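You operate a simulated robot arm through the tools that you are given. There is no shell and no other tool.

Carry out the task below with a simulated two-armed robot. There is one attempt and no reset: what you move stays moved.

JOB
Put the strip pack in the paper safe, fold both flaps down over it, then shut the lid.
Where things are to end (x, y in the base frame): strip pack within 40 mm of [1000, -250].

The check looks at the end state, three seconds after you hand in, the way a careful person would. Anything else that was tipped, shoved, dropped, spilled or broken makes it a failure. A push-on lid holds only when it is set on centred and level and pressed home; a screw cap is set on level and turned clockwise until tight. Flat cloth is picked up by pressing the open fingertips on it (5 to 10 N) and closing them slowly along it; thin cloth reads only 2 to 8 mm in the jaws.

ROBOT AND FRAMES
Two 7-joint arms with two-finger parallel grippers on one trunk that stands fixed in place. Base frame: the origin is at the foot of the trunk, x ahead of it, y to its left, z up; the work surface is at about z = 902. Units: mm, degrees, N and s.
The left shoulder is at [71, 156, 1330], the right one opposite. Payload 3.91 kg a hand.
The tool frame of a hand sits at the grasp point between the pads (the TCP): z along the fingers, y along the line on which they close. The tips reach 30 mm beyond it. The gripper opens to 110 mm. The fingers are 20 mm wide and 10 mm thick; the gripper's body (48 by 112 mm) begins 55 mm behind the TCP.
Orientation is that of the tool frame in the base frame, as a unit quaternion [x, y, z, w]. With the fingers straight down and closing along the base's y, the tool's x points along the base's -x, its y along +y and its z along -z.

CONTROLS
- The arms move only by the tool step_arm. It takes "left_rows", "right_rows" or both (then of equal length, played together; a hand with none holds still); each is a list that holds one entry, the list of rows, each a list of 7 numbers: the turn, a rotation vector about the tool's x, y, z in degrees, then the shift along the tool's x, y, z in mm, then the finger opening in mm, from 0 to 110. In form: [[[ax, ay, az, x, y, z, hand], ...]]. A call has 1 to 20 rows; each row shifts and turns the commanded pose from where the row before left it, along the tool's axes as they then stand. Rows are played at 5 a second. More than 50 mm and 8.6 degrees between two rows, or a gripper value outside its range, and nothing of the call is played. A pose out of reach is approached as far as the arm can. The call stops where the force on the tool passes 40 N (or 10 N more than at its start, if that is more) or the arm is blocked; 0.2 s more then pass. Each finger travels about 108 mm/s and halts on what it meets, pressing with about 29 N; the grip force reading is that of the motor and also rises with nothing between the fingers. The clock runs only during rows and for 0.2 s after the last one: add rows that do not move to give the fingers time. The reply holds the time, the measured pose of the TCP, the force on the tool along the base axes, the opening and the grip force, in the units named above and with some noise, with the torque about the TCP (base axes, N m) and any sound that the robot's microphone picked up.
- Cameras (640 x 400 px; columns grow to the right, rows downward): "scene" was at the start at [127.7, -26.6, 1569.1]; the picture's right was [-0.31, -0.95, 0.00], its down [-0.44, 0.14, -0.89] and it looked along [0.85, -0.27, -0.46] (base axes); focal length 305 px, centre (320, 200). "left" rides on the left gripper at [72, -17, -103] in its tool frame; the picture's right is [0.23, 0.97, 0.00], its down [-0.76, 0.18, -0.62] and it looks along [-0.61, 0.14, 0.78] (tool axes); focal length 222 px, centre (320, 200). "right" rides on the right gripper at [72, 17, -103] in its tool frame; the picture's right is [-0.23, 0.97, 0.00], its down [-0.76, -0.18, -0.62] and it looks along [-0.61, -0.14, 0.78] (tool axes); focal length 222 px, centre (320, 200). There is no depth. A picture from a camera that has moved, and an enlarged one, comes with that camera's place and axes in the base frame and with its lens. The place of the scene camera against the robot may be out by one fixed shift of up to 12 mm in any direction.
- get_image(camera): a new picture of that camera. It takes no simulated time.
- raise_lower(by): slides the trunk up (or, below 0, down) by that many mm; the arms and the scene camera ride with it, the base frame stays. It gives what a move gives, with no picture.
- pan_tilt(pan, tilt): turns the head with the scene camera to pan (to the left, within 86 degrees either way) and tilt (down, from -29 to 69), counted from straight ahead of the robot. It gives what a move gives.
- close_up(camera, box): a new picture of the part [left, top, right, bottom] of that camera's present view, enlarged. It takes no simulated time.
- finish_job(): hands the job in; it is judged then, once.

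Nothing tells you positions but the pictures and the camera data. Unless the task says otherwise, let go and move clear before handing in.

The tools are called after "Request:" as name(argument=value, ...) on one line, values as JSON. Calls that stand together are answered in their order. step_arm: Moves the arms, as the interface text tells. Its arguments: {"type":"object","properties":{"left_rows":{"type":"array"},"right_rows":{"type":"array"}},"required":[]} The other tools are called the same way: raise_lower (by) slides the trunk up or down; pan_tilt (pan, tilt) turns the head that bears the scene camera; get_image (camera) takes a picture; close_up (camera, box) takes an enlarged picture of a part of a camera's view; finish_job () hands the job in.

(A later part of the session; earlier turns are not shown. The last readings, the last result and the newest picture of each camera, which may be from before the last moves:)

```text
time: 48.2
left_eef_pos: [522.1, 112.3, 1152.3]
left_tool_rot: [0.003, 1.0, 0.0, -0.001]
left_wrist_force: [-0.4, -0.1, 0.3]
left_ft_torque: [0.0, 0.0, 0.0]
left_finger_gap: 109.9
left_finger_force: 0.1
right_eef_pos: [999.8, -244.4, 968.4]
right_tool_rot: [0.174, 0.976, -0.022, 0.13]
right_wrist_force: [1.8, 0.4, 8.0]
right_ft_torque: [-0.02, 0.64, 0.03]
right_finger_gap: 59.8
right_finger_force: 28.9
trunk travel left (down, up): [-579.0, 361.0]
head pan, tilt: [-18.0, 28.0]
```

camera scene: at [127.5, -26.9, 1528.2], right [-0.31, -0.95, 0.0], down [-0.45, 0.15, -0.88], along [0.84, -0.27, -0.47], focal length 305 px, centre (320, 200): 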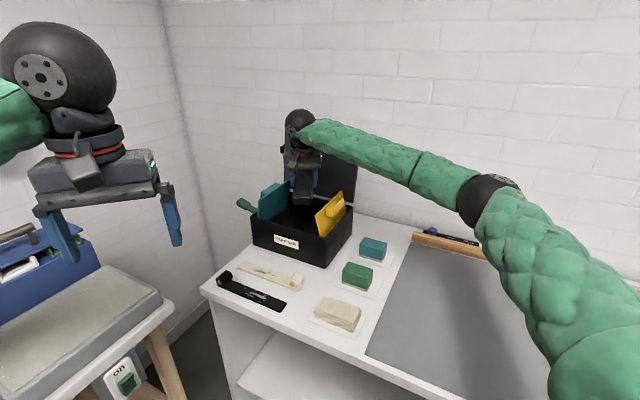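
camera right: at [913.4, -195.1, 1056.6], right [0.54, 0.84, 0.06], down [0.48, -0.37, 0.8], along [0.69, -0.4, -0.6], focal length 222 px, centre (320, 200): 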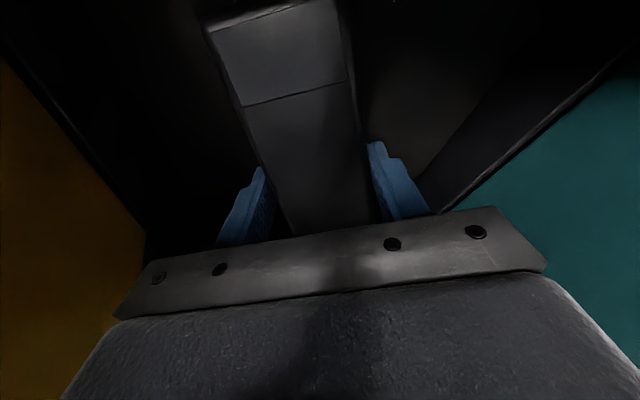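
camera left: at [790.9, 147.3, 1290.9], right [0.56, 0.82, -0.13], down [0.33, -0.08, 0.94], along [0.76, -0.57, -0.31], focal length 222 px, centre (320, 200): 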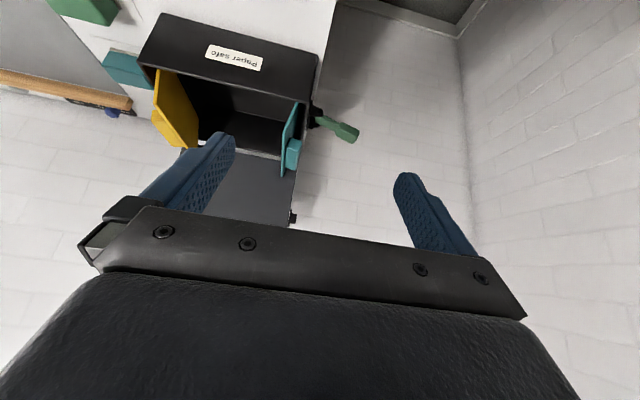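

Request:
step_arm(right_rows=[[[0, 0, 0, 0.78, 0, 2.9, 40], [0, 0, 0, 0.78, 0, 2.9, 40], [0, 0, 0, 0, 0, 0, 40]]])

```text
time: 49.0
left_eef_pos: [523.4, 112.9, 1151.9]
left_tool_rot: [0.003, 1.0, 0.0, 0.0]
left_wrist_force: [1.2, -0.8, -0.3]
left_ft_torque: [0.0, 0.01, 0.03]
left_finger_gap: 110.1
left_finger_force: 0.0
right_eef_pos: [999.2, -244.6, 961.4]
right_tool_rot: [0.175, 0.976, -0.023, 0.129]
right_wrist_force: [2.6, -0.9, 10.7]
right_ft_torque: [0.23, 0.76, -0.06]
right_finger_gap: 59.8
right_finger_force: 29.0
trunk travel left (down, up): [-579.0, 361.0]
head pan, tilt: [-18.0, 28.0]
```

The pack's near end has touched the box floor and it is levelling in the grip. I'll ease it down a little more and then let go.

Request:
step_arm(right_rows=[[[0, 0, 0, 0.78, 0, 2.9, 40], [0, 0, 0, 0.78, 0, 2.9, 40], [0, 0, 0, 0.78, 0, 2.9, 40], [0, 0, 0, 0.78, 0, 2.9, 40], [0, 0, 0, 0, 0, 0, 40]]])

Request:
get_image(camera="right")

```text
time: 50.2
left_eef_pos: [522.5, 112.9, 1151.9]
left_tool_rot: [0.004, 1.0, 0.0, 0.0]
left_wrist_force: [0.3, -0.2, 0.8]
left_ft_torque: [0.0, 0.0, -0.01]
left_finger_gap: 110.1
left_finger_force: 0.1
right_eef_pos: [998.3, -244.7, 949.6]
right_tool_rot: [0.173, 0.976, -0.022, 0.129]
right_wrist_force: [0.9, -1.5, 9.0]
right_ft_torque: [0.18, 0.74, 0.05]
right_finger_gap: 59.9
right_finger_force: 29.3
trunk travel left (down, up): [-579.0, 361.0]
head pan, tilt: [-18.0, 28.0]
```

```text
taken
camera right: at [913.2, -194.8, 1029.2], right [0.54, 0.84, 0.06], down [0.48, -0.36, 0.8], along [0.69, -0.4, -0.6], focal length 222 px, centre (320, 200)
```

right: 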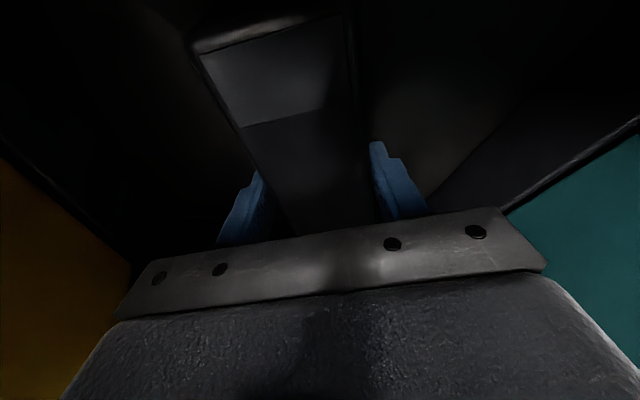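

Request:
step_arm(right_rows=[[[0, 0, 0, 0, 0, 0, 64], [0, 0, 0, 0, 0, 0, 70], [0, 0, 0, 0, 0, 0, 80], [0, 0, 0, 0, 0, 0, 84], [0, 0, 0, 0, 0, 0, 84]]])

Request:
get_image(camera="right")

Request:
raise_lower(by=100)

Request:
get_image(camera="right")

```text
time: 51.4
left_eef_pos: [521.5, 112.6, 1151.8]
left_tool_rot: [0.003, 1.0, 0.0, -0.001]
left_wrist_force: [-0.7, 0.4, -0.5]
left_ft_torque: [0.01, 0.02, 0.0]
left_finger_gap: 109.9
left_finger_force: 0.1
right_eef_pos: [999.7, -245.2, 948.1]
right_tool_rot: [0.174, 0.976, -0.023, 0.128]
right_wrist_force: [0.6, -0.2, 0.6]
right_ft_torque: [0.02, 0.01, 0.0]
right_finger_gap: 84.0
right_finger_force: 0.1
trunk travel left (down, up): [-579.0, 361.0]
head pan, tilt: [-18.0, 28.0]
```

```text
taken
camera right: at [913.7, -194.8, 1028.9], right [0.54, 0.84, 0.06], down [0.48, -0.37, 0.8], along [0.69, -0.4, -0.6], focal length 222 px, centre (320, 200)
```

right: 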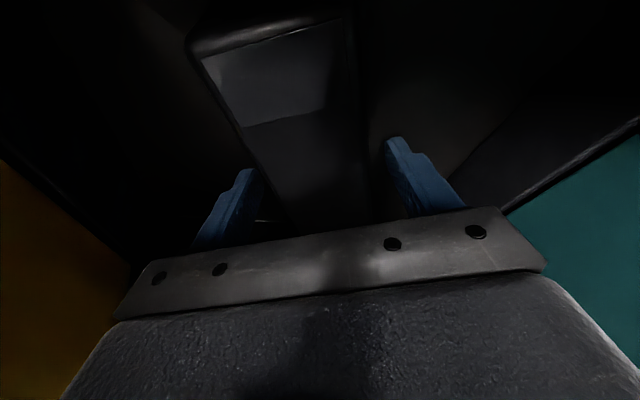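

```text
time: 52.8
left_eef_pos: [523.9, 111.9, 1250.0]
left_tool_rot: [0.003, 1.0, 0.0, -0.001]
left_wrist_force: [-0.8, 0.9, 0.7]
left_ft_torque: [-0.06, -0.01, 0.0]
left_finger_gap: 110.0
left_finger_force: 0.1
right_eef_pos: [999.6, -244.1, 1048.6]
right_tool_rot: [0.173, 0.976, -0.023, 0.129]
right_wrist_force: [0.2, -0.1, 0.2]
right_ft_torque: [0.01, -0.01, 0.02]
right_finger_gap: 83.8
right_finger_force: 0.2
trunk travel left (down, up): [-679.0, 261.0]
head pan, tilt: [-18.0, 28.0]
```

```text
taken
camera right: at [914.1, -194.8, 1128.3], right [0.54, 0.84, 0.06], down [0.48, -0.36, 0.8], along [0.69, -0.4, -0.6], focal length 222 px, centre (320, 200)
```

right: 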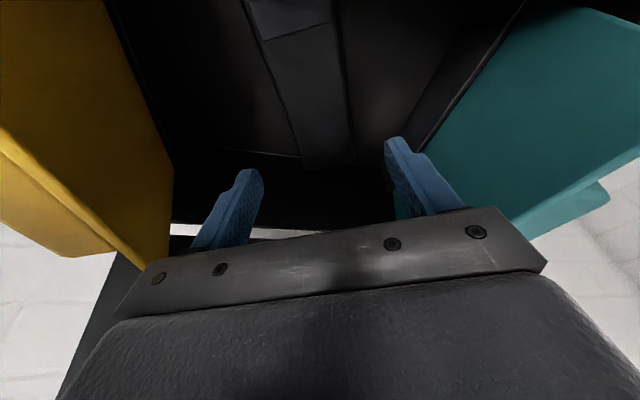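

Request:
raise_lower(by=120)

Request:
get_image(camera="right")

Request:
get_image(camera="scene")

```text
time: 54.3
left_eef_pos: [521.6, 112.5, 1371.7]
left_tool_rot: [0.003, 1.0, 0.001, -0.001]
left_wrist_force: [0.1, 0.9, 0.9]
left_ft_torque: [0.0, 0.02, 0.0]
left_finger_gap: 110.1
left_finger_force: 0.0
right_eef_pos: [999.8, -244.4, 1169.1]
right_tool_rot: [0.173, 0.976, -0.023, 0.13]
right_wrist_force: [0.2, 0.8, 0.6]
right_ft_torque: [0.03, -0.01, -0.01]
right_finger_gap: 83.7
right_finger_force: 0.1
trunk travel left (down, up): [-799.0, 141.0]
head pan, tilt: [-18.0, 28.0]
```

```text
taken
camera right: at [914.1, -194.8, 1248.5], right [0.54, 0.84, 0.06], down [0.48, -0.36, 0.8], along [0.69, -0.4, -0.6], focal length 222 px, centre (320, 200)
```

right: 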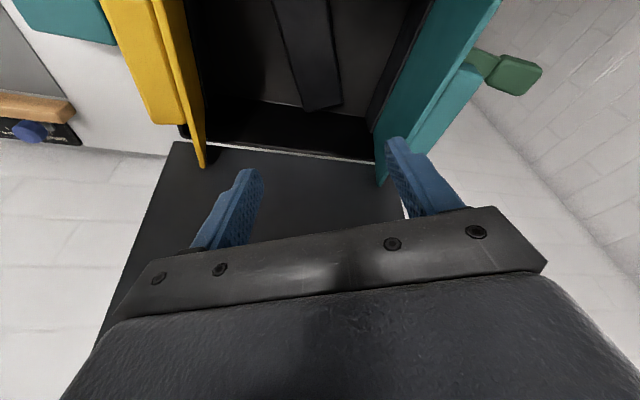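

```text
taken
camera scene: at [127.9, -26.7, 1591.9], right [-0.31, -0.95, 0.0], down [-0.45, 0.15, -0.88], along [0.84, -0.27, -0.47], focal length 305 px, centre (320, 200)
```

scene: 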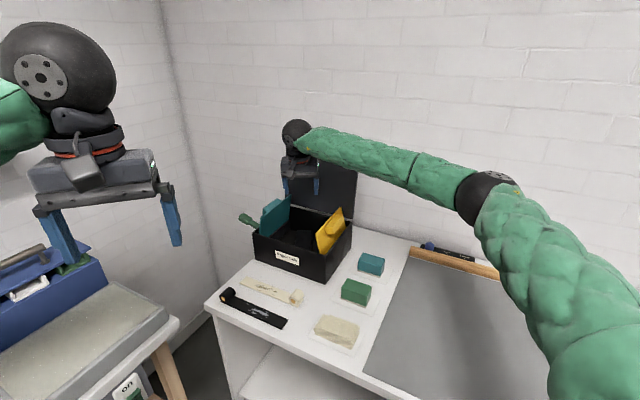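

The pack lies flat in the box. Now the yellow flap: I'll close the fingers, move to the outside of the yellow flap (right side), and check before pushing it inward.

Request:
step_arm(right_rows=[[[0, 0, 0, 19.4, -32.9, -5.2, 50], [0, 0, 0, 19.4, -32.9, -5.2, 20], [0, 0, 0, 19.4, -32.9, -5.2, 0], [0, 0, 0, 19.4, -32.9, -5.2, 0], [0, 0, 0, 0, 0, 0, 0]]])

Request:
get_image(camera="right")

Request:
close_up(camera="scene", box=[225, 110, 375, 285])

```text
time: 55.5
left_eef_pos: [523.2, 113.9, 1371.5]
left_tool_rot: [0.003, 1.0, 0.001, -0.001]
left_wrist_force: [-0.1, 0.9, 0.9]
left_ft_torque: [0.01, -0.02, 0.0]
left_finger_gap: 110.2
left_finger_force: 0.1
right_eef_pos: [877.7, -337.5, 1167.5]
right_tool_rot: [0.173, 0.976, -0.023, 0.128]
right_wrist_force: [0.7, 1.3, -0.4]
right_ft_torque: [-0.01, 0.0, 0.0]
right_finger_gap: 0.1
right_finger_force: 29.0
trunk travel left (down, up): [-799.0, 141.0]
head pan, tilt: [-18.0, 28.0]
```

```text
taken
camera right: at [792.6, -288.4, 1247.6], right [0.54, 0.84, 0.06], down [0.48, -0.36, 0.8], along [0.69, -0.4, -0.6], focal length 222 px, centre (320, 200)
```

right: 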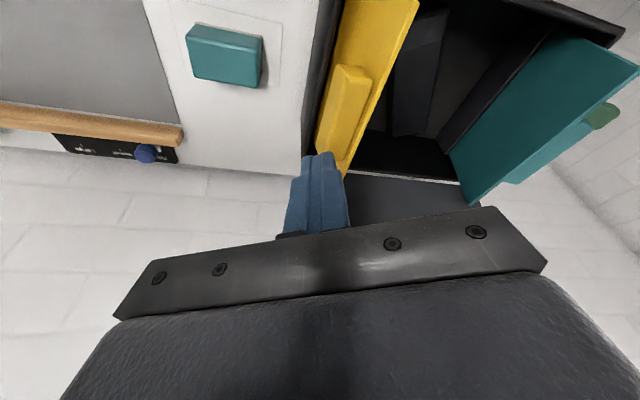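

```text
2.29 times, centred on (300, 198) of scene
camera zoom: at [128.9, -25.3, 1591.9], right [-0.31, -0.95, 0.0], down [-0.45, 0.14, -0.88], along [0.84, -0.27, -0.47], focal length 697 px, centre (366, 206)
```

zoom: 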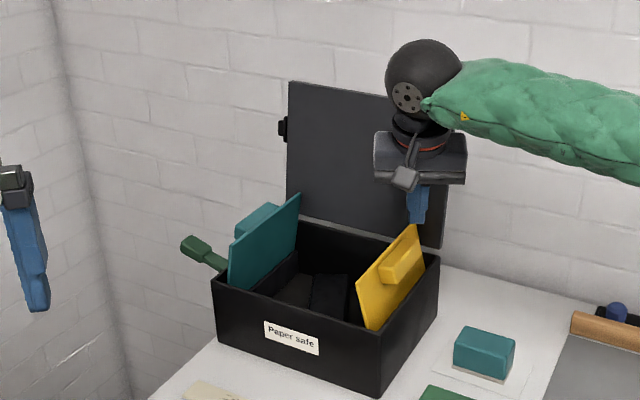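

Request:
step_arm(right_rows=[[[0, 0, 0, 2.4, -5.4, -0.6, 0], [0, 0, 0, 6.4, 0, 23.9, 0], [0, 0, 0, 6.4, 0, 23.9, 0], [0, 0, 0, 6.4, 0, 23.9, 0], [0, 0, 0, 6.4, 0, 23.9, 0]]])

Request:
get_image(camera="right")

Request:
close_up(camera="scene", box=[225, 110, 375, 285])

```text
time: 56.7
left_eef_pos: [522.3, 112.1, 1370.5]
left_tool_rot: [0.003, 1.0, 0.0, -0.001]
left_wrist_force: [0.8, 0.2, -0.3]
left_ft_torque: [-0.04, 0.01, 0.0]
left_finger_gap: 110.1
left_finger_force: 0.1
right_eef_pos: [876.2, -342.7, 1070.1]
right_tool_rot: [0.173, 0.976, -0.022, 0.127]
right_wrist_force: [-0.6, -0.5, -0.5]
right_ft_torque: [0.02, 0.0, 0.04]
right_finger_gap: 0.2
right_finger_force: 29.0
trunk travel left (down, up): [-799.0, 141.0]
head pan, tilt: [-18.0, 28.0]
```

```text
taken
camera right: at [790.1, -294.0, 1149.0], right [0.54, 0.84, 0.06], down [0.48, -0.37, 0.8], along [0.69, -0.4, -0.6], focal length 222 px, centre (320, 200)
```

right: 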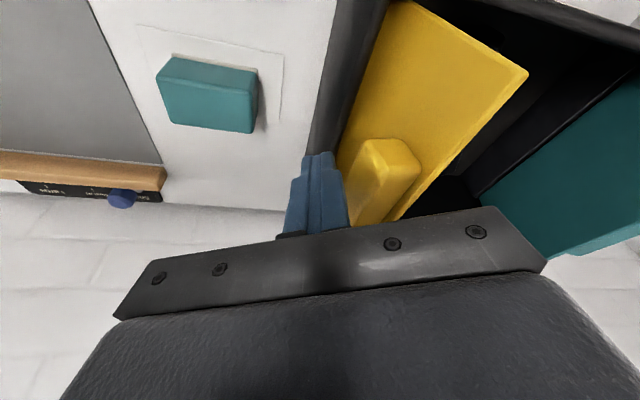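

```text
2.29 times, centred on (300, 198) of scene
camera zoom: at [128.6, -26.8, 1592.0], right [-0.31, -0.95, 0.0], down [-0.45, 0.15, -0.88], along [0.84, -0.27, -0.47], focal length 697 px, centre (366, 206)
```

zoom: 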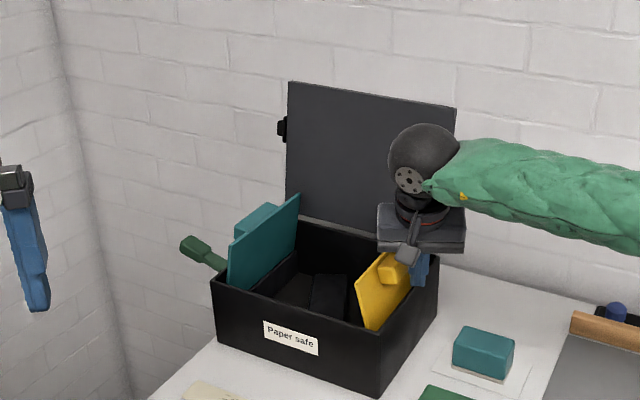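

Request:
step_arm(right_rows=[[[0, 0, 0, -4.06, 9.08, 1.09, 0], [0, 0, 0, -4.06, 9.08, 1.09, 0], [0, 0, 0, -4.06, 9.08, 1.09, 0], [0, 0, 0, -4.06, 9.08, 1.09, 0]]])

Request:
get_image(camera="right")

Request:
close_up(camera="scene", box=[225, 110, 375, 285])

```text
time: 57.7
left_eef_pos: [522.5, 112.4, 1371.9]
left_tool_rot: [0.003, 1.0, 0.001, -0.001]
left_wrist_force: [-0.5, -0.6, -0.7]
left_ft_torque: [-0.02, -0.01, -0.01]
left_finger_gap: 110.1
left_finger_force: 0.1
right_eef_pos: [904.0, -315.6, 1070.3]
right_tool_rot: [0.173, 0.976, -0.023, 0.129]
right_wrist_force: [-1.3, 0.3, -0.4]
right_ft_torque: [-0.03, 0.02, -0.01]
right_finger_gap: 0.0
right_finger_force: 29.2
trunk travel left (down, up): [-799.0, 141.0]
head pan, tilt: [-18.0, 28.0]
```

```text
taken
camera right: at [818.1, -265.9, 1149.5], right [0.54, 0.84, 0.06], down [0.48, -0.36, 0.8], along [0.69, -0.4, -0.6], focal length 222 px, centre (320, 200)
```

right: 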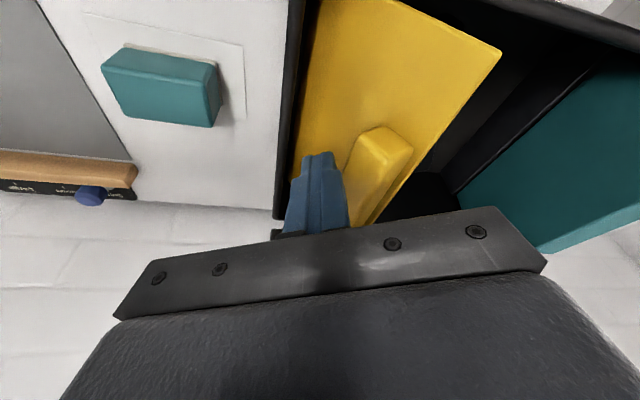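

```text
2.29 times, centred on (300, 198) of scene
camera zoom: at [128.3, -26.2, 1592.0], right [-0.31, -0.95, 0.0], down [-0.45, 0.14, -0.88], along [0.84, -0.27, -0.47], focal length 697 px, centre (366, 206)
```

zoom: 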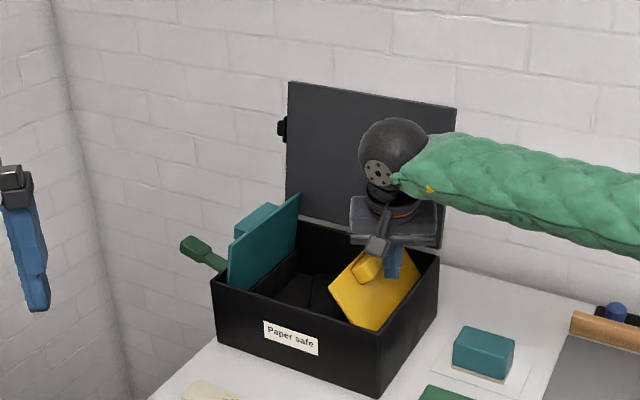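

Request:
step_arm(right_rows=[[[0, 0, 0, -2.2, 7.26, 4.7, 0], [0, 0, 0, -2.2, 7.26, 4.7, 0], [0, 0, 0, -2.2, 7.26, 4.7, 0], [0, 0, 0, -2.2, 7.26, 4.7, 0]]])

Request:
get_image(camera="right")

Request:
close_up(camera="scene", box=[225, 110, 375, 285])

```text
time: 58.7
left_eef_pos: [523.8, 112.7, 1370.3]
left_tool_rot: [0.004, 1.0, 0.0, 0.0]
left_wrist_force: [0.1, 1.4, -0.3]
left_ft_torque: [0.01, 0.03, 0.03]
left_finger_gap: 110.0
left_finger_force: 0.0
right_eef_pos: [926.9, -292.8, 1053.1]
right_tool_rot: [0.174, 0.976, -0.023, 0.129]
right_wrist_force: [-0.9, -1.5, -1.5]
right_ft_torque: [0.0, 0.04, -0.01]
right_finger_gap: 0.0
right_finger_force: 29.0
trunk travel left (down, up): [-799.0, 141.0]
head pan, tilt: [-18.0, 28.0]
```

```text
taken
camera right: at [841.6, -244.3, 1133.7], right [0.54, 0.84, 0.06], down [0.48, -0.36, 0.8], along [0.69, -0.4, -0.6], focal length 222 px, centre (320, 200)
```

right: 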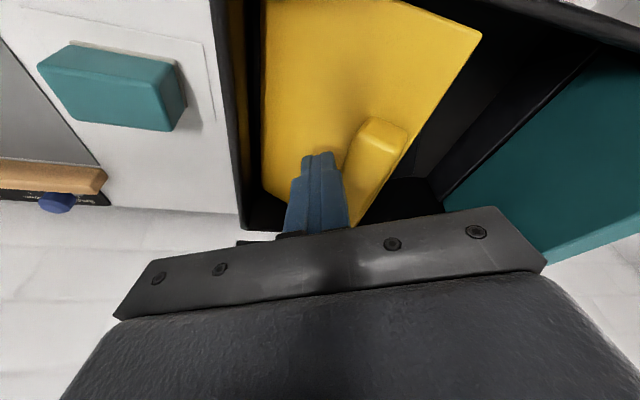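

```text
2.29 times, centred on (300, 198) of scene
camera zoom: at [128.4, -26.5, 1591.9], right [-0.31, -0.95, 0.0], down [-0.45, 0.15, -0.88], along [0.84, -0.27, -0.47], focal length 697 px, centre (366, 206)
```

zoom: 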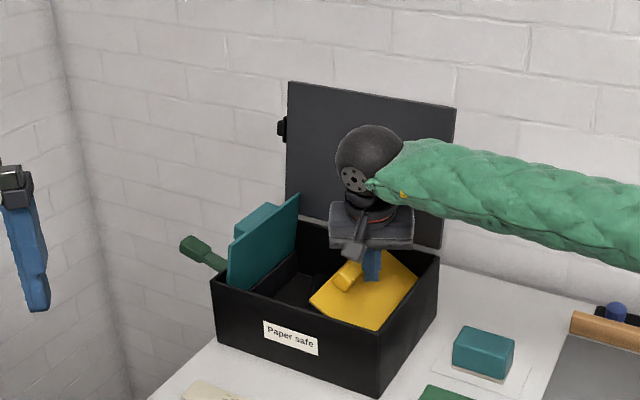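

Request:
step_arm(right_rows=[[[0, 0, 0, 0.8, 2.7, 8.0, 0], [0, 0, 0, 0.8, 2.7, 8.0, 0], [0, 0, 0, 0.8, 2.7, 8.0, 0], [0, 0, 0, 2.0, 0, 7.5, 0]]])

Request:
get_image(camera="right")

Request:
close_up(camera="scene", box=[225, 110, 375, 285])

```text
time: 59.7
left_eef_pos: [522.3, 111.0, 1371.0]
left_tool_rot: [0.003, 1.0, -0.001, 0.0]
left_wrist_force: [0.0, 0.0, 0.8]
left_ft_torque: [0.01, 0.03, 0.0]
left_finger_gap: 110.1
left_finger_force: 0.1
right_eef_pos: [933.4, -287.0, 1022.7]
right_tool_rot: [0.174, 0.976, -0.023, 0.128]
right_wrist_force: [-0.6, -0.2, -0.4]
right_ft_torque: [-0.01, 0.02, 0.01]
right_finger_gap: 0.0
right_finger_force: 28.8
trunk travel left (down, up): [-799.0, 141.0]
head pan, tilt: [-18.0, 28.0]
```

```text
taken
camera right: at [846.6, -237.6, 1102.9], right [0.54, 0.84, 0.06], down [0.48, -0.37, 0.8], along [0.69, -0.4, -0.6], focal length 222 px, centre (320, 200)
```

right: 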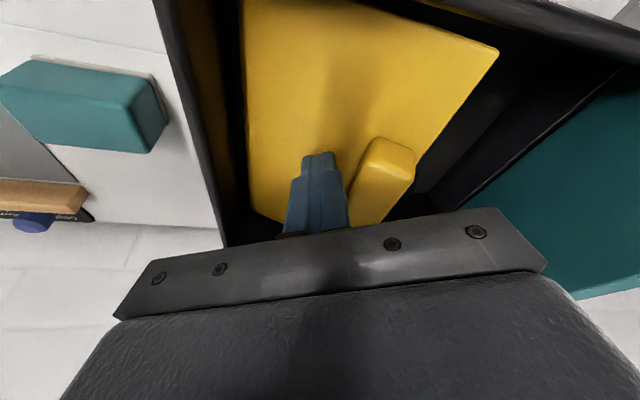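

```text
2.29 times, centred on (300, 198) of scene
camera zoom: at [127.9, -26.8, 1592.0], right [-0.31, -0.95, 0.0], down [-0.45, 0.15, -0.88], along [0.84, -0.27, -0.47], focal length 697 px, centre (366, 206)
```

zoom: 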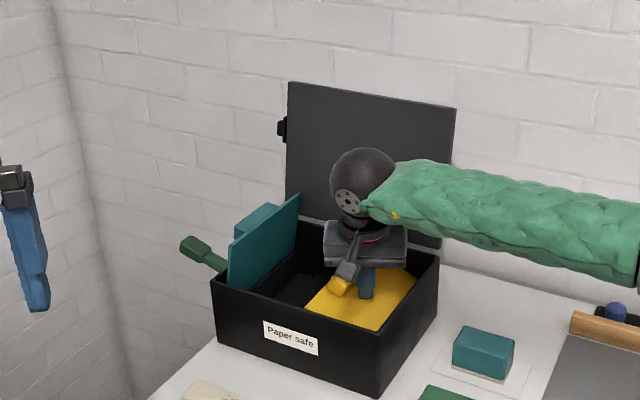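

Request:
step_arm(right_rows=[[[0, 0, 0, 1.0, 0, 3.9, 0], [0, 0, 0, 1.0, 0, 3.9, 0], [0, 0, 0, 1.0, 0, 3.9, 0], [0, 0, 0, 0, 0, 0, 0]]])

Request:
get_image(camera="right")

Request:
close_up(camera="scene", box=[225, 110, 375, 285])

```text
time: 60.7
left_eef_pos: [522.5, 112.2, 1372.1]
left_tool_rot: [0.004, 1.0, 0.001, -0.001]
left_wrist_force: [-0.7, -0.2, 0.2]
left_ft_torque: [-0.02, 0.02, 0.03]
left_finger_gap: 109.8
left_finger_force: 0.0
right_eef_pos: [931.6, -287.9, 1011.1]
right_tool_rot: [0.174, 0.976, -0.023, 0.128]
right_wrist_force: [-0.5, -0.5, 0.2]
right_ft_torque: [0.0, -0.02, 0.02]
right_finger_gap: 0.0
right_finger_force: 29.0
trunk travel left (down, up): [-799.0, 141.0]
head pan, tilt: [-18.0, 28.0]
```

```text
taken
camera right: at [846.5, -237.7, 1090.3], right [0.54, 0.84, 0.06], down [0.48, -0.36, 0.8], along [0.69, -0.4, -0.6], focal length 222 px, centre (320, 200)
```

right: 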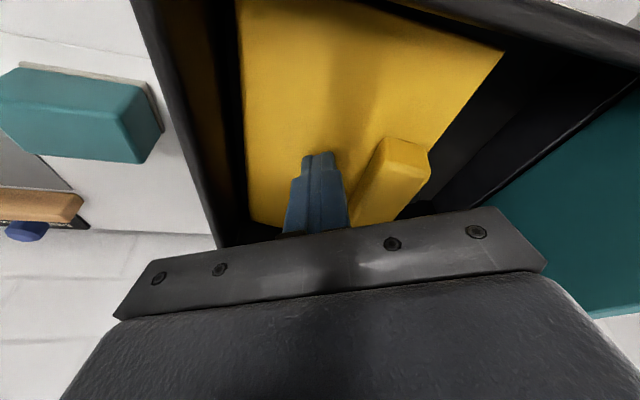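

```text
2.29 times, centred on (300, 198) of scene
camera zoom: at [127.6, -26.7, 1592.0], right [-0.31, -0.95, 0.0], down [-0.45, 0.15, -0.88], along [0.84, -0.27, -0.47], focal length 697 px, centre (366, 206)
```

zoom: 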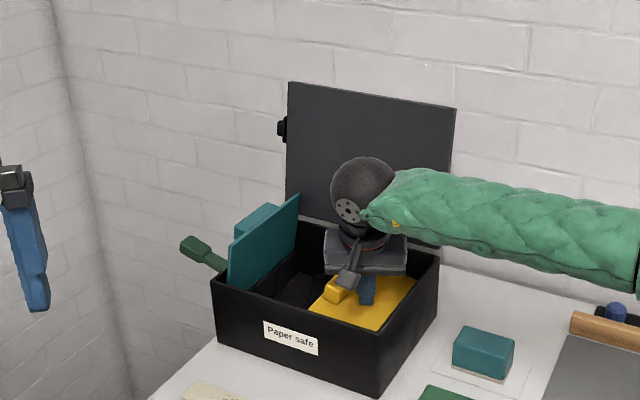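

Request:
step_arm(right_rows=[[[0, 0, 0, 1.0, 0, 3.9, 0], [0, 0, 0, 1.0, 0, 3.9, 0], [0, 0, 0, 1.0, 0, 3.9, 0], [0, 0, 0, 0, 0, 0, 0]]])

Request:
close_up(camera="scene", box=[225, 110, 375, 285])

```text
time: 61.7
left_eef_pos: [522.6, 112.5, 1371.0]
left_tool_rot: [0.003, 1.0, 0.0, -0.001]
left_wrist_force: [0.2, 0.7, 0.3]
left_ft_torque: [0.04, 0.01, 0.04]
left_finger_gap: 109.8
left_finger_force: 0.0
right_eef_pos: [932.1, -286.8, 998.2]
right_tool_rot: [0.173, 0.976, -0.022, 0.129]
right_wrist_force: [0.1, -0.6, 0.6]
right_ft_torque: [0.0, -0.01, 0.03]
right_finger_gap: 0.0
right_finger_force: 29.2
trunk travel left (down, up): [-799.0, 141.0]
head pan, tilt: [-18.0, 28.0]
```

```text
2.29 times, centred on (300, 198) of scene
camera zoom: at [127.6, -26.7, 1592.0], right [-0.31, -0.95, 0.0], down [-0.45, 0.15, -0.88], along [0.84, -0.27, -0.47], focal length 697 px, centre (366, 206)
```

zoom: 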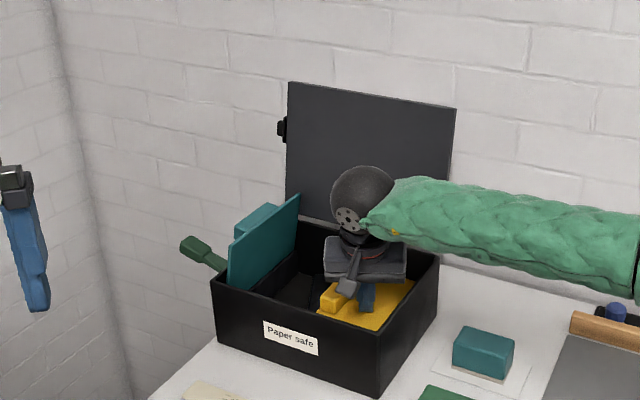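

Request:
step_arm(right_rows=[[[0, 0, 0, 0.8, 0, 2.9, 0], [0, 0, 0, 0.8, 0, 2.9, 0], [0, 0, 0, 0, 0, 0, 0]]])

Request:
get_image(camera="right")

Request:
close_up(camera="scene", box=[275, 190, 355, 270])

```text
time: 62.5
left_eef_pos: [519.8, 113.3, 1373.3]
left_tool_rot: [0.003, 1.0, 0.0, 0.001]
left_wrist_force: [-0.6, 0.3, -0.5]
left_ft_torque: [0.0, 0.0, -0.01]
left_finger_gap: 109.9
left_finger_force: 0.0
right_eef_pos: [931.5, -287.3, 996.0]
right_tool_rot: [0.174, 0.976, -0.022, 0.132]
right_wrist_force: [9.9, -3.4, 30.0]
right_ft_torque: [-0.12, -0.24, 0.04]
right_finger_gap: 0.0
right_finger_force: 28.7
trunk travel left (down, up): [-799.0, 141.0]
head pan, tilt: [-18.0, 28.0]
```

```text
taken
camera right: at [846.2, -237.4, 1076.5], right [0.54, 0.84, 0.06], down [0.47, -0.37, 0.8], along [0.69, -0.4, -0.59], focal length 222 px, centre (320, 200)
```

right: 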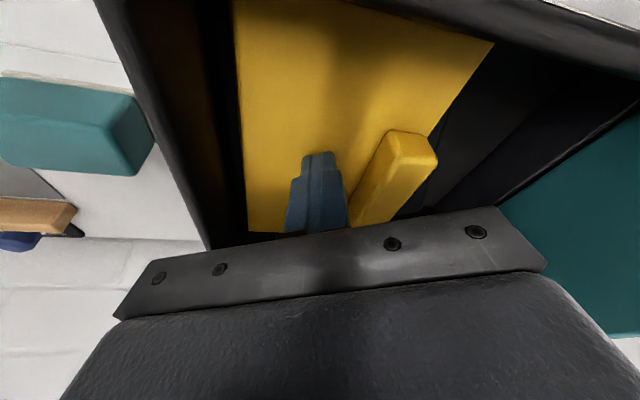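

```text
5.00 times, centred on (315, 230) of scene
camera zoom: at [125.3, -26.2, 1592.7], right [-0.31, -0.95, 0.0], down [-0.45, 0.14, -0.88], along [0.84, -0.27, -0.47], focal length 1524 px, centre (345, 50)
```

zoom: 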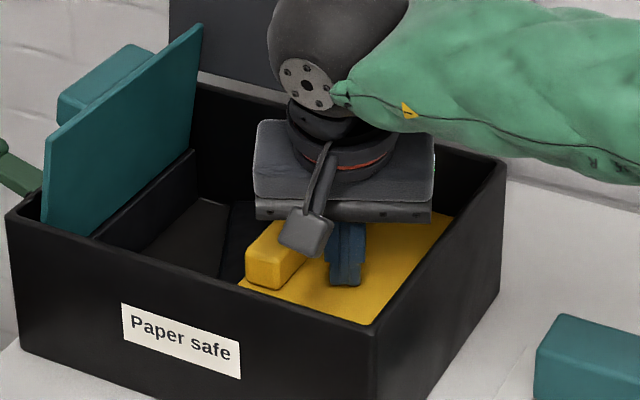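

The yellow flap has reached its stop (30 N on the fingertip). I'll lift off and see whether it stays down.

Request:
step_arm(right_rows=[[[0, 0, 0, -5.2, 0, -19.3, 0], [0, 0, 0, -7.8, 0, -29, 0], [0, 0, 0, -10.4, 0, -38.6, 0], [0, 0, 0, -10.4, 0, -38.6, 0]]])

Request:
get_image(camera="right")

Request:
close_up(camera="scene", box=[225, 110, 375, 285])

```text
time: 63.5
left_eef_pos: [521.8, 113.0, 1371.8]
left_tool_rot: [0.003, 1.0, 0.001, 0.001]
left_wrist_force: [-0.8, -0.3, 0.2]
left_ft_torque: [-0.03, 0.0, 0.0]
left_finger_gap: 110.1
left_finger_force: 0.0
right_eef_pos: [931.8, -287.3, 1123.0]
right_tool_rot: [0.172, 0.976, -0.023, 0.128]
right_wrist_force: [1.0, -0.1, -0.8]
right_ft_torque: [0.0, 0.01, 0.0]
right_finger_gap: 0.3
right_finger_force: 28.8
trunk travel left (down, up): [-799.0, 141.0]
head pan, tilt: [-18.0, 28.0]
```

```text
taken
camera right: at [846.6, -237.6, 1202.9], right [0.54, 0.84, 0.06], down [0.48, -0.36, 0.8], along [0.69, -0.4, -0.6], focal length 222 px, centre (320, 200)
```

right: 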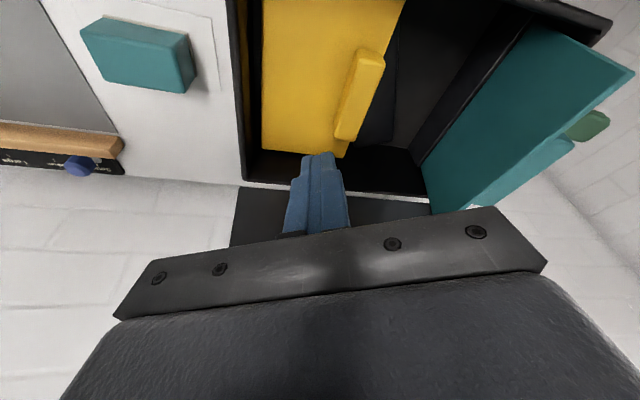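

```text
2.29 times, centred on (300, 198) of scene
camera zoom: at [127.0, -26.3, 1592.0], right [-0.31, -0.95, 0.0], down [-0.45, 0.14, -0.88], along [0.84, -0.27, -0.47], focal length 697 px, centre (366, 206)
```

zoom: 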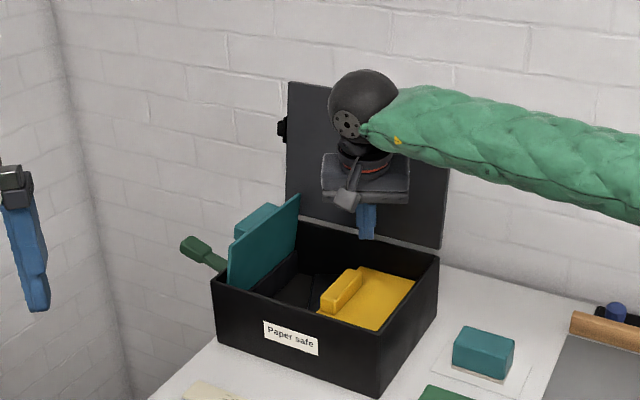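

The yellow flap stays down. Next is the teal flap on the far side: I'll tilt the hand further forward and move it above and beyond the teal flap's front part.

Request:
step_arm(right_rows=[[[0, 0, 0, -6.5, 0, -24.1, 0], [0, 0, 0, -6.5, 0, -24.1, 0], [0, -6.7, 0, 0, 0, 0, 0], [0, -6.7, 0, 0, 0, 0, 0], [0, -6.6, 0, 0, 0, 0, 0], [0, 0, 0, -3, 35.9, 2.1, 0], [0, 0, 0, -3, 35.9, 2.1, 0], [0, 0, 0, -3, 35.9, 2.1, 0], [0, 0, 0, -3, 35.9, 2.1, 0]]])

Request:
get_image(camera="right")

Request:
close_up(camera="scene", box=[225, 110, 375, 285])

```text
time: 65.5
left_eef_pos: [522.8, 113.3, 1370.9]
left_tool_rot: [0.003, 1.0, -0.001, -0.001]
left_wrist_force: [0.1, -0.1, 0.0]
left_ft_torque: [0.0, 0.03, 0.02]
left_finger_gap: 110.1
left_finger_force: 0.1
right_eef_pos: [995.2, -156.9, 1170.2]
right_tool_rot: [0.168, 0.939, -0.054, 0.296]
right_wrist_force: [0.0, -0.4, -0.1]
right_ft_torque: [-0.03, -0.01, -0.05]
right_finger_gap: 0.0
right_finger_force: 29.3
trunk travel left (down, up): [-799.0, 141.0]
head pan, tilt: [-18.0, 28.0]
```

```text
taken
camera right: at [890.3, -99.0, 1211.8], right [0.51, 0.85, 0.13], down [0.19, -0.26, 0.95], along [0.84, -0.46, -0.29], focal length 222 px, centre (320, 200)
```

right: 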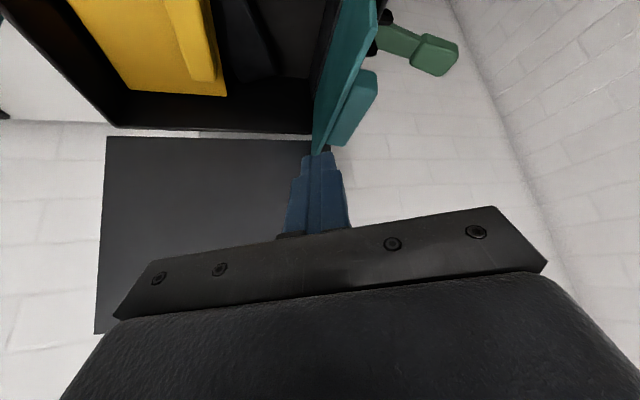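

```text
2.29 times, centred on (300, 198) of scene
camera zoom: at [129.0, -24.4, 1591.9], right [-0.31, -0.95, 0.0], down [-0.45, 0.14, -0.88], along [0.84, -0.27, -0.47], focal length 697 px, centre (366, 206)
```

zoom: 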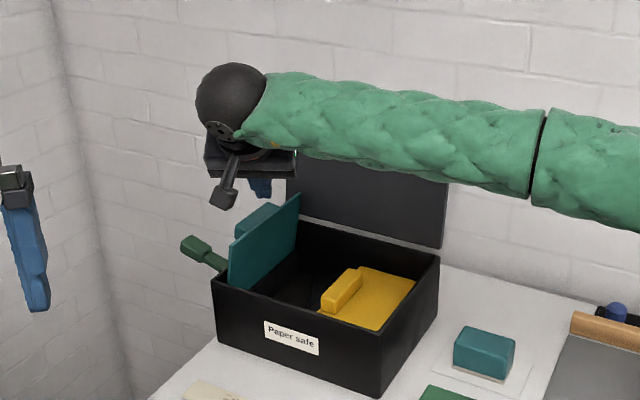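

Request:
step_arm(right_rows=[[[0, 0, 0, -1.8, 37.3, 1.25, 0], [0, 0, 0, -1.8, 37.3, 1.25, 0], [0, 0, 0, 13.0, 0, 18.6, 0], [0, 0, 0, 13.0, 0, 18.6, 0], [0, 0, 0, 13.0, 0, 18.6, 0]]])

Request:
get_image(camera="right")

Request:
close_up(camera="scene", box=[225, 110, 375, 285])

```text
time: 66.7
left_eef_pos: [523.7, 112.8, 1371.6]
left_tool_rot: [0.003, 1.0, 0.0, -0.001]
left_wrist_force: [0.5, 0.5, 0.0]
left_ft_torque: [0.01, -0.02, 0.01]
left_finger_gap: 109.9
left_finger_force: 0.0
right_eef_pos: [1025.2, -89.0, 1102.7]
right_tool_rot: [0.166, 0.939, -0.052, 0.296]
right_wrist_force: [-0.7, 0.9, -0.7]
right_ft_torque: [0.0, 0.02, 0.0]
right_finger_gap: 0.0
right_finger_force: 28.8
trunk travel left (down, up): [-799.0, 141.0]
head pan, tilt: [-18.0, 28.0]
```

```text
taken
camera right: at [919.5, -32.5, 1145.0], right [0.51, 0.85, 0.13], down [0.19, -0.26, 0.95], along [0.84, -0.46, -0.29], focal length 222 px, centre (320, 200)
```

right: 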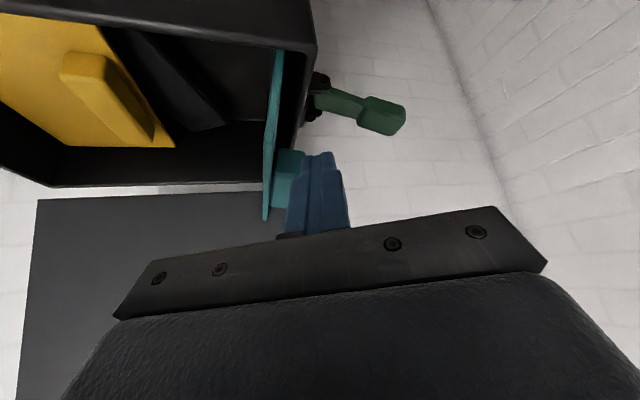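

```text
2.29 times, centred on (300, 198) of scene
camera zoom: at [128.3, -26.1, 1592.0], right [-0.31, -0.95, 0.0], down [-0.45, 0.14, -0.88], along [0.84, -0.27, -0.47], focal length 697 px, centre (366, 206)
```

zoom: 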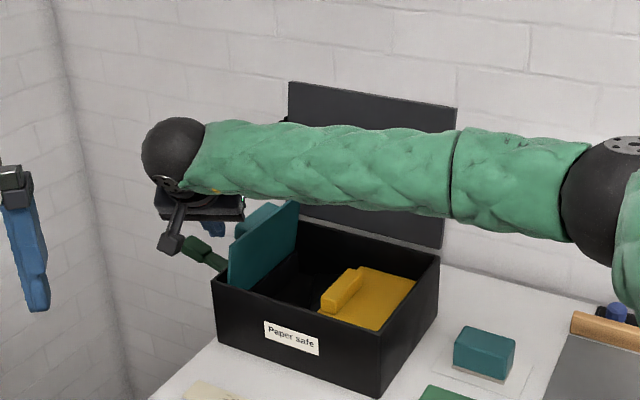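

Request:
step_arm(right_rows=[[[0, 0, 0, 8.74, 0, 12.5, 0], [0, 0, 0, 8.74, 0, 12.5, 0], [0, 0, 0, 8.74, 0, 12.5, 0]]])

Request:
get_image(camera="right")

Request:
close_up(camera="scene", box=[225, 110, 375, 285])

```text
time: 67.5
left_eef_pos: [522.1, 112.0, 1370.6]
left_tool_rot: [0.004, 1.0, 0.0, -0.001]
left_wrist_force: [-0.2, 0.1, 0.4]
left_ft_torque: [0.01, -0.01, 0.0]
left_finger_gap: 110.0
left_finger_force: 0.0
right_eef_pos: [1025.0, -90.5, 1059.7]
right_tool_rot: [0.168, 0.939, -0.052, 0.296]
right_wrist_force: [0.1, 0.0, -0.1]
right_ft_torque: [0.02, -0.01, -0.02]
right_finger_gap: 0.0
right_finger_force: 29.0
trunk travel left (down, up): [-799.0, 141.0]
head pan, tilt: [-18.0, 28.0]
```

```text
taken
camera right: at [919.3, -33.5, 1101.0], right [0.51, 0.85, 0.13], down [0.19, -0.26, 0.95], along [0.84, -0.46, -0.29], focal length 222 px, centre (320, 200)
```

right: 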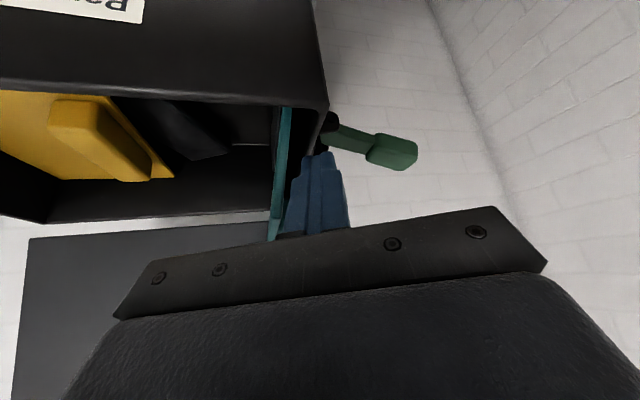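

```text
2.29 times, centred on (300, 198) of scene
camera zoom: at [127.8, -26.9, 1592.1], right [-0.31, -0.95, 0.0], down [-0.45, 0.15, -0.88], along [0.84, -0.27, -0.47], focal length 697 px, centre (366, 206)
```

zoom: 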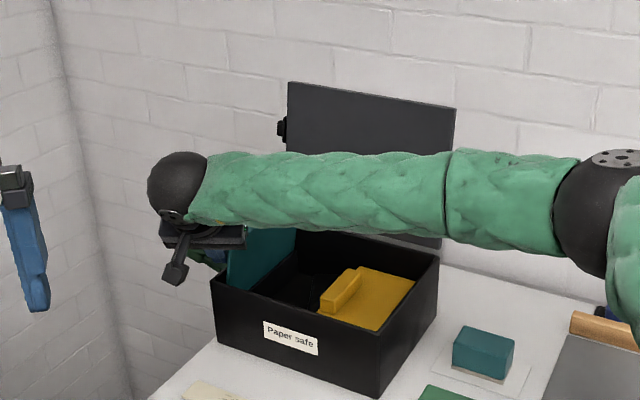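

Request:
step_arm(right_rows=[[[0, 0, 0, 3.44, -9.08, -2.41, 0], [0, 0, 0, 3.44, -9.08, -2.41, 0], [0, 0, 0, 3.44, -9.08, -2.41, 0], [0, 0, 0, 3.44, -9.08, -2.41, 0]]])

Request:
get_image(camera="right")

Request:
close_up(camera="scene", box=[225, 110, 375, 285])

```text
time: 68.5
left_eef_pos: [522.1, 111.6, 1371.5]
left_tool_rot: [0.003, 1.0, 0.0, -0.001]
left_wrist_force: [0.0, -0.2, 0.1]
left_ft_torque: [-0.02, 0.02, 0.04]
left_finger_gap: 109.9
left_finger_force: 0.1
right_eef_pos: [996.1, -116.4, 1057.1]
right_tool_rot: [0.167, 0.939, -0.052, 0.296]
right_wrist_force: [-0.7, -0.3, -0.4]
right_ft_torque: [-0.01, -0.03, 0.02]
right_finger_gap: 0.0
right_finger_force: 29.2
trunk travel left (down, up): [-799.0, 141.0]
head pan, tilt: [-18.0, 28.0]
```

```text
taken
camera right: at [890.6, -61.1, 1100.2], right [0.51, 0.85, 0.13], down [0.19, -0.26, 0.95], along [0.84, -0.46, -0.29], focal length 222 px, centre (320, 200)
```

right: 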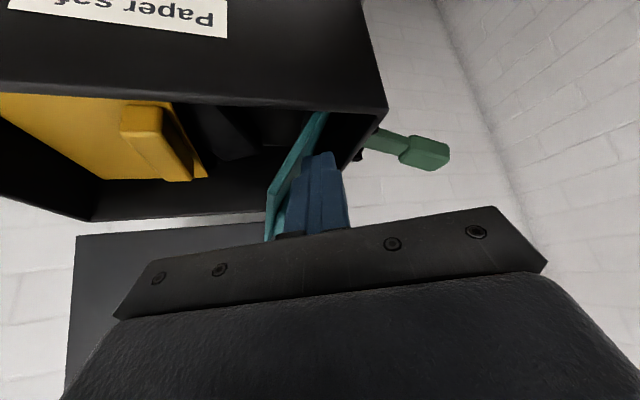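

```text
2.29 times, centred on (300, 198) of scene
camera zoom: at [127.4, -27.2, 1592.1], right [-0.31, -0.95, 0.0], down [-0.45, 0.15, -0.88], along [0.84, -0.27, -0.47], focal length 697 px, centre (366, 206)
```

zoom: 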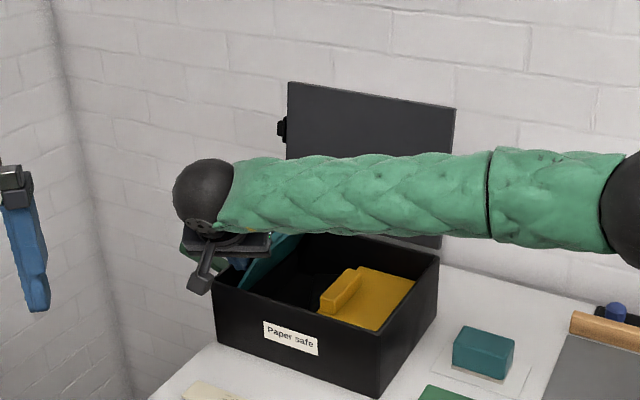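

Request:
step_arm(right_rows=[[[0, 0, 0, 1.28, -11.6, 4.0, 0], [0, 0, 0, 1.28, -11.6, 4.0, 0], [0, 0, 0, 1.28, -11.6, 4.0, 0], [0, 0, 0, 1.28, -11.6, 4.0, 0]]])

Request:
get_image(camera="right")

Request:
close_up(camera="scene", box=[225, 110, 375, 285])

```text
time: 69.5
left_eef_pos: [521.9, 113.5, 1371.0]
left_tool_rot: [0.003, 1.0, 0.0, 0.0]
left_wrist_force: [-0.1, -0.5, -0.1]
left_ft_torque: [-0.01, -0.02, 0.03]
left_finger_gap: 110.0
left_finger_force: 0.0
right_eef_pos: [984.7, -158.0, 1041.1]
right_tool_rot: [0.165, 0.94, -0.052, 0.295]
right_wrist_force: [-4.3, 9.2, -3.2]
right_ft_torque: [0.24, 0.2, 0.14]
right_finger_gap: 0.1
right_finger_force: 29.2
trunk travel left (down, up): [-799.0, 141.0]
head pan, tilt: [-18.0, 28.0]
```

```text
taken
camera right: at [879.4, -102.2, 1083.9], right [0.51, 0.85, 0.13], down [0.19, -0.26, 0.95], along [0.84, -0.46, -0.29], focal length 222 px, centre (320, 200)
```

right: 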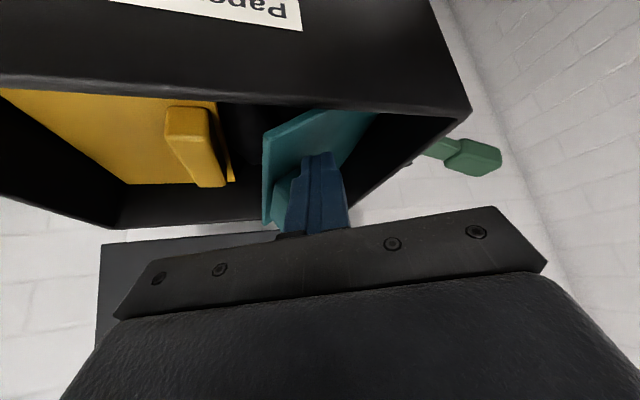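

```text
2.29 times, centred on (300, 198) of scene
camera zoom: at [127.5, -25.5, 1592.0], right [-0.31, -0.95, 0.0], down [-0.45, 0.14, -0.88], along [0.84, -0.27, -0.47], focal length 697 px, centre (366, 206)
```

zoom: 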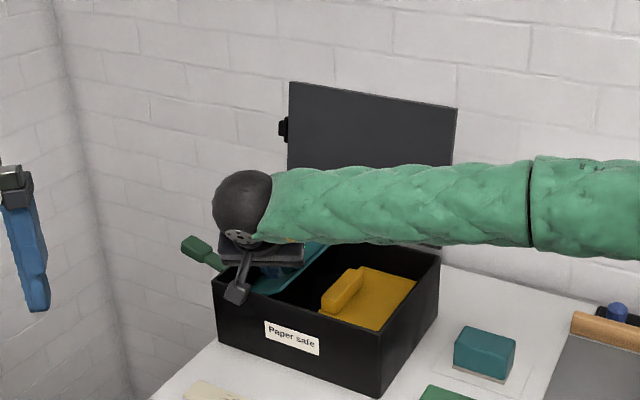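

Request:
step_arm(right_rows=[[[0, 0, 0, 4.46, 2.5, -3.1, 0], [0, 0, 0, 7.34, -7.26, 4.62, 0], [0, 0, 0, 7.34, -7.26, 4.62, 0], [0, 0, 0, 7.34, -7.26, 4.62, 0]]])

Request:
get_image(camera="right")

Request:
close_up(camera="scene", box=[225, 110, 375, 285])

```text
time: 70.5
left_eef_pos: [522.7, 111.4, 1370.6]
left_tool_rot: [0.003, 1.0, 0.0, -0.001]
left_wrist_force: [0.0, -0.7, 1.6]
left_ft_torque: [-0.01, -0.04, 0.02]
left_finger_gap: 110.1
left_finger_force: 0.1
right_eef_pos: [965.3, -176.4, 1016.6]
right_tool_rot: [0.167, 0.939, -0.052, 0.296]
right_wrist_force: [0.5, -0.2, 0.2]
right_ft_torque: [-0.02, -0.02, 0.0]
right_finger_gap: 0.0
right_finger_force: 29.1
trunk travel left (down, up): [-799.0, 141.0]
head pan, tilt: [-18.0, 28.0]
```

```text
taken
camera right: at [859.6, -119.1, 1059.2], right [0.51, 0.85, 0.13], down [0.19, -0.26, 0.95], along [0.84, -0.46, -0.29], focal length 222 px, centre (320, 200)
```

right: 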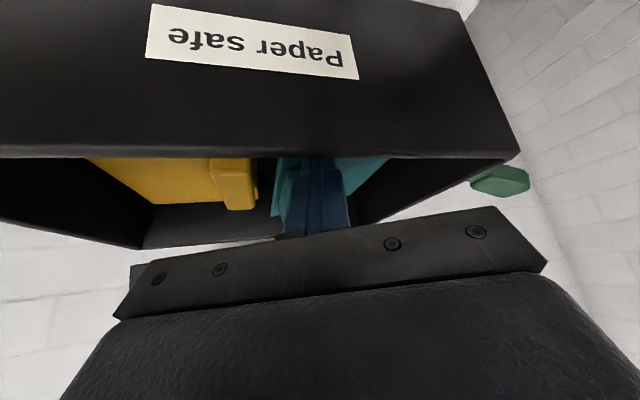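

```text
2.29 times, centred on (300, 198) of scene
camera zoom: at [127.5, -27.4, 1592.1], right [-0.31, -0.95, 0.0], down [-0.45, 0.15, -0.88], along [0.84, -0.27, -0.47], focal length 697 px, centre (366, 206)
```

zoom: 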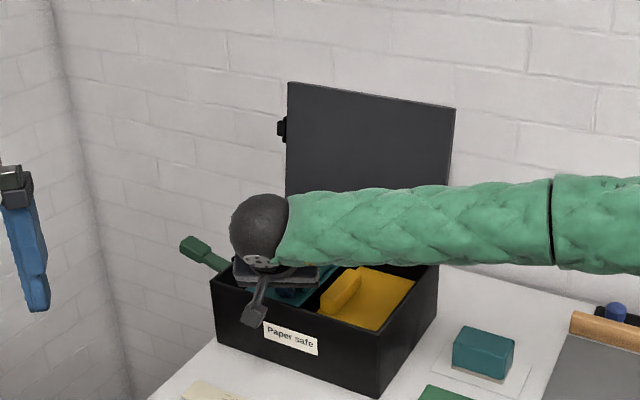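

Request:
step_arm(right_rows=[[[0, 7.5, 0, 0, 0, -3, 0], [0, 7.5, 0, 0, 0, 0, 0], [0, 0, 0, 1.71, 0, 4.7, 0], [0, 0, 0, 1.71, 0, 4.7, 0], [0, 0, 0, 1.71, 0, 4.7, 0], [0, 0, 0, 0, 0, 0, 0]]])

Request:
get_image(camera="right")

Request:
close_up(camera="scene", box=[225, 110, 375, 285])

```text
time: 71.9
left_eef_pos: [522.5, 113.6, 1371.5]
left_tool_rot: [0.003, 1.0, 0.0, -0.002]
left_wrist_force: [-0.3, 0.1, -0.3]
left_ft_torque: [0.0, -0.03, -0.03]
left_finger_gap: 109.8
left_finger_force: 0.0
right_eef_pos: [962.9, -174.5, 1005.2]
right_tool_rot: [0.173, 0.969, -0.03, 0.171]
right_wrist_force: [0.6, -0.4, 0.0]
right_ft_torque: [0.02, 0.02, -0.06]
right_finger_gap: 0.0
right_finger_force: 29.2
trunk travel left (down, up): [-799.0, 141.0]
head pan, tilt: [-18.0, 28.0]
```

```text
taken
camera right: at [871.6, -123.3, 1077.1], right [0.54, 0.84, 0.08], down [0.41, -0.34, 0.85], along [0.74, -0.42, -0.53], focal length 222 px, centre (320, 200)
```

right: 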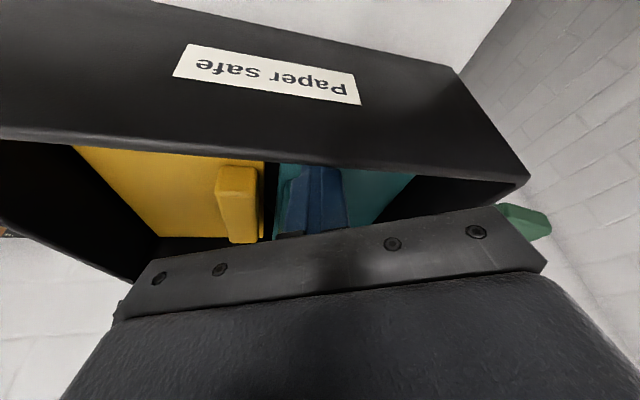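

```text
2.29 times, centred on (300, 198) of scene
camera zoom: at [127.5, -26.6, 1592.1], right [-0.31, -0.95, 0.0], down [-0.45, 0.14, -0.88], along [0.84, -0.27, -0.47], focal length 697 px, centre (366, 206)
```

zoom: 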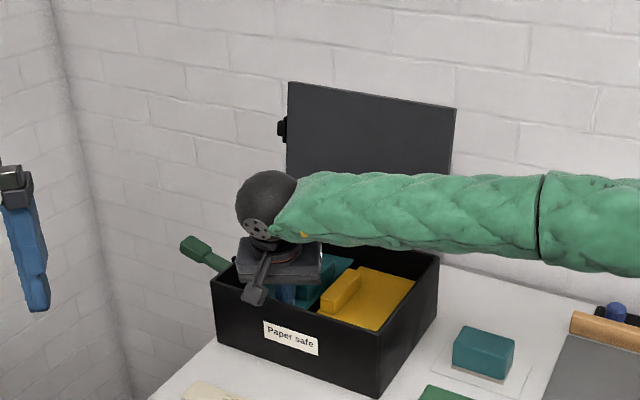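

Request:
step_arm(right_rows=[[[0, 0, 0, 1.2, 0, 3.3, 0], [0, 0, 0, 1.2, 0, 3.3, 0], [0, 0, 0, 1.2, 0, 3.3, 0], [0, 0, 0, 0, 0, 0, 0]]])

```text
time: 72.9
left_eef_pos: [522.1, 112.1, 1372.0]
left_tool_rot: [0.003, 1.0, -0.001, 0.0]
left_wrist_force: [-0.6, 0.0, 0.0]
left_ft_torque: [-0.02, 0.01, 0.01]
left_finger_gap: 109.8
left_finger_force: 0.1
right_eef_pos: [963.3, -175.4, 996.9]
right_tool_rot: [0.172, 0.97, -0.03, 0.171]
right_wrist_force: [2.1, -0.3, 9.7]
right_ft_torque: [-0.03, -0.05, -0.1]
right_finger_gap: 0.0
right_finger_force: 28.8
trunk travel left (down, up): [-799.0, 141.0]
head pan, tilt: [-18.0, 28.0]
```

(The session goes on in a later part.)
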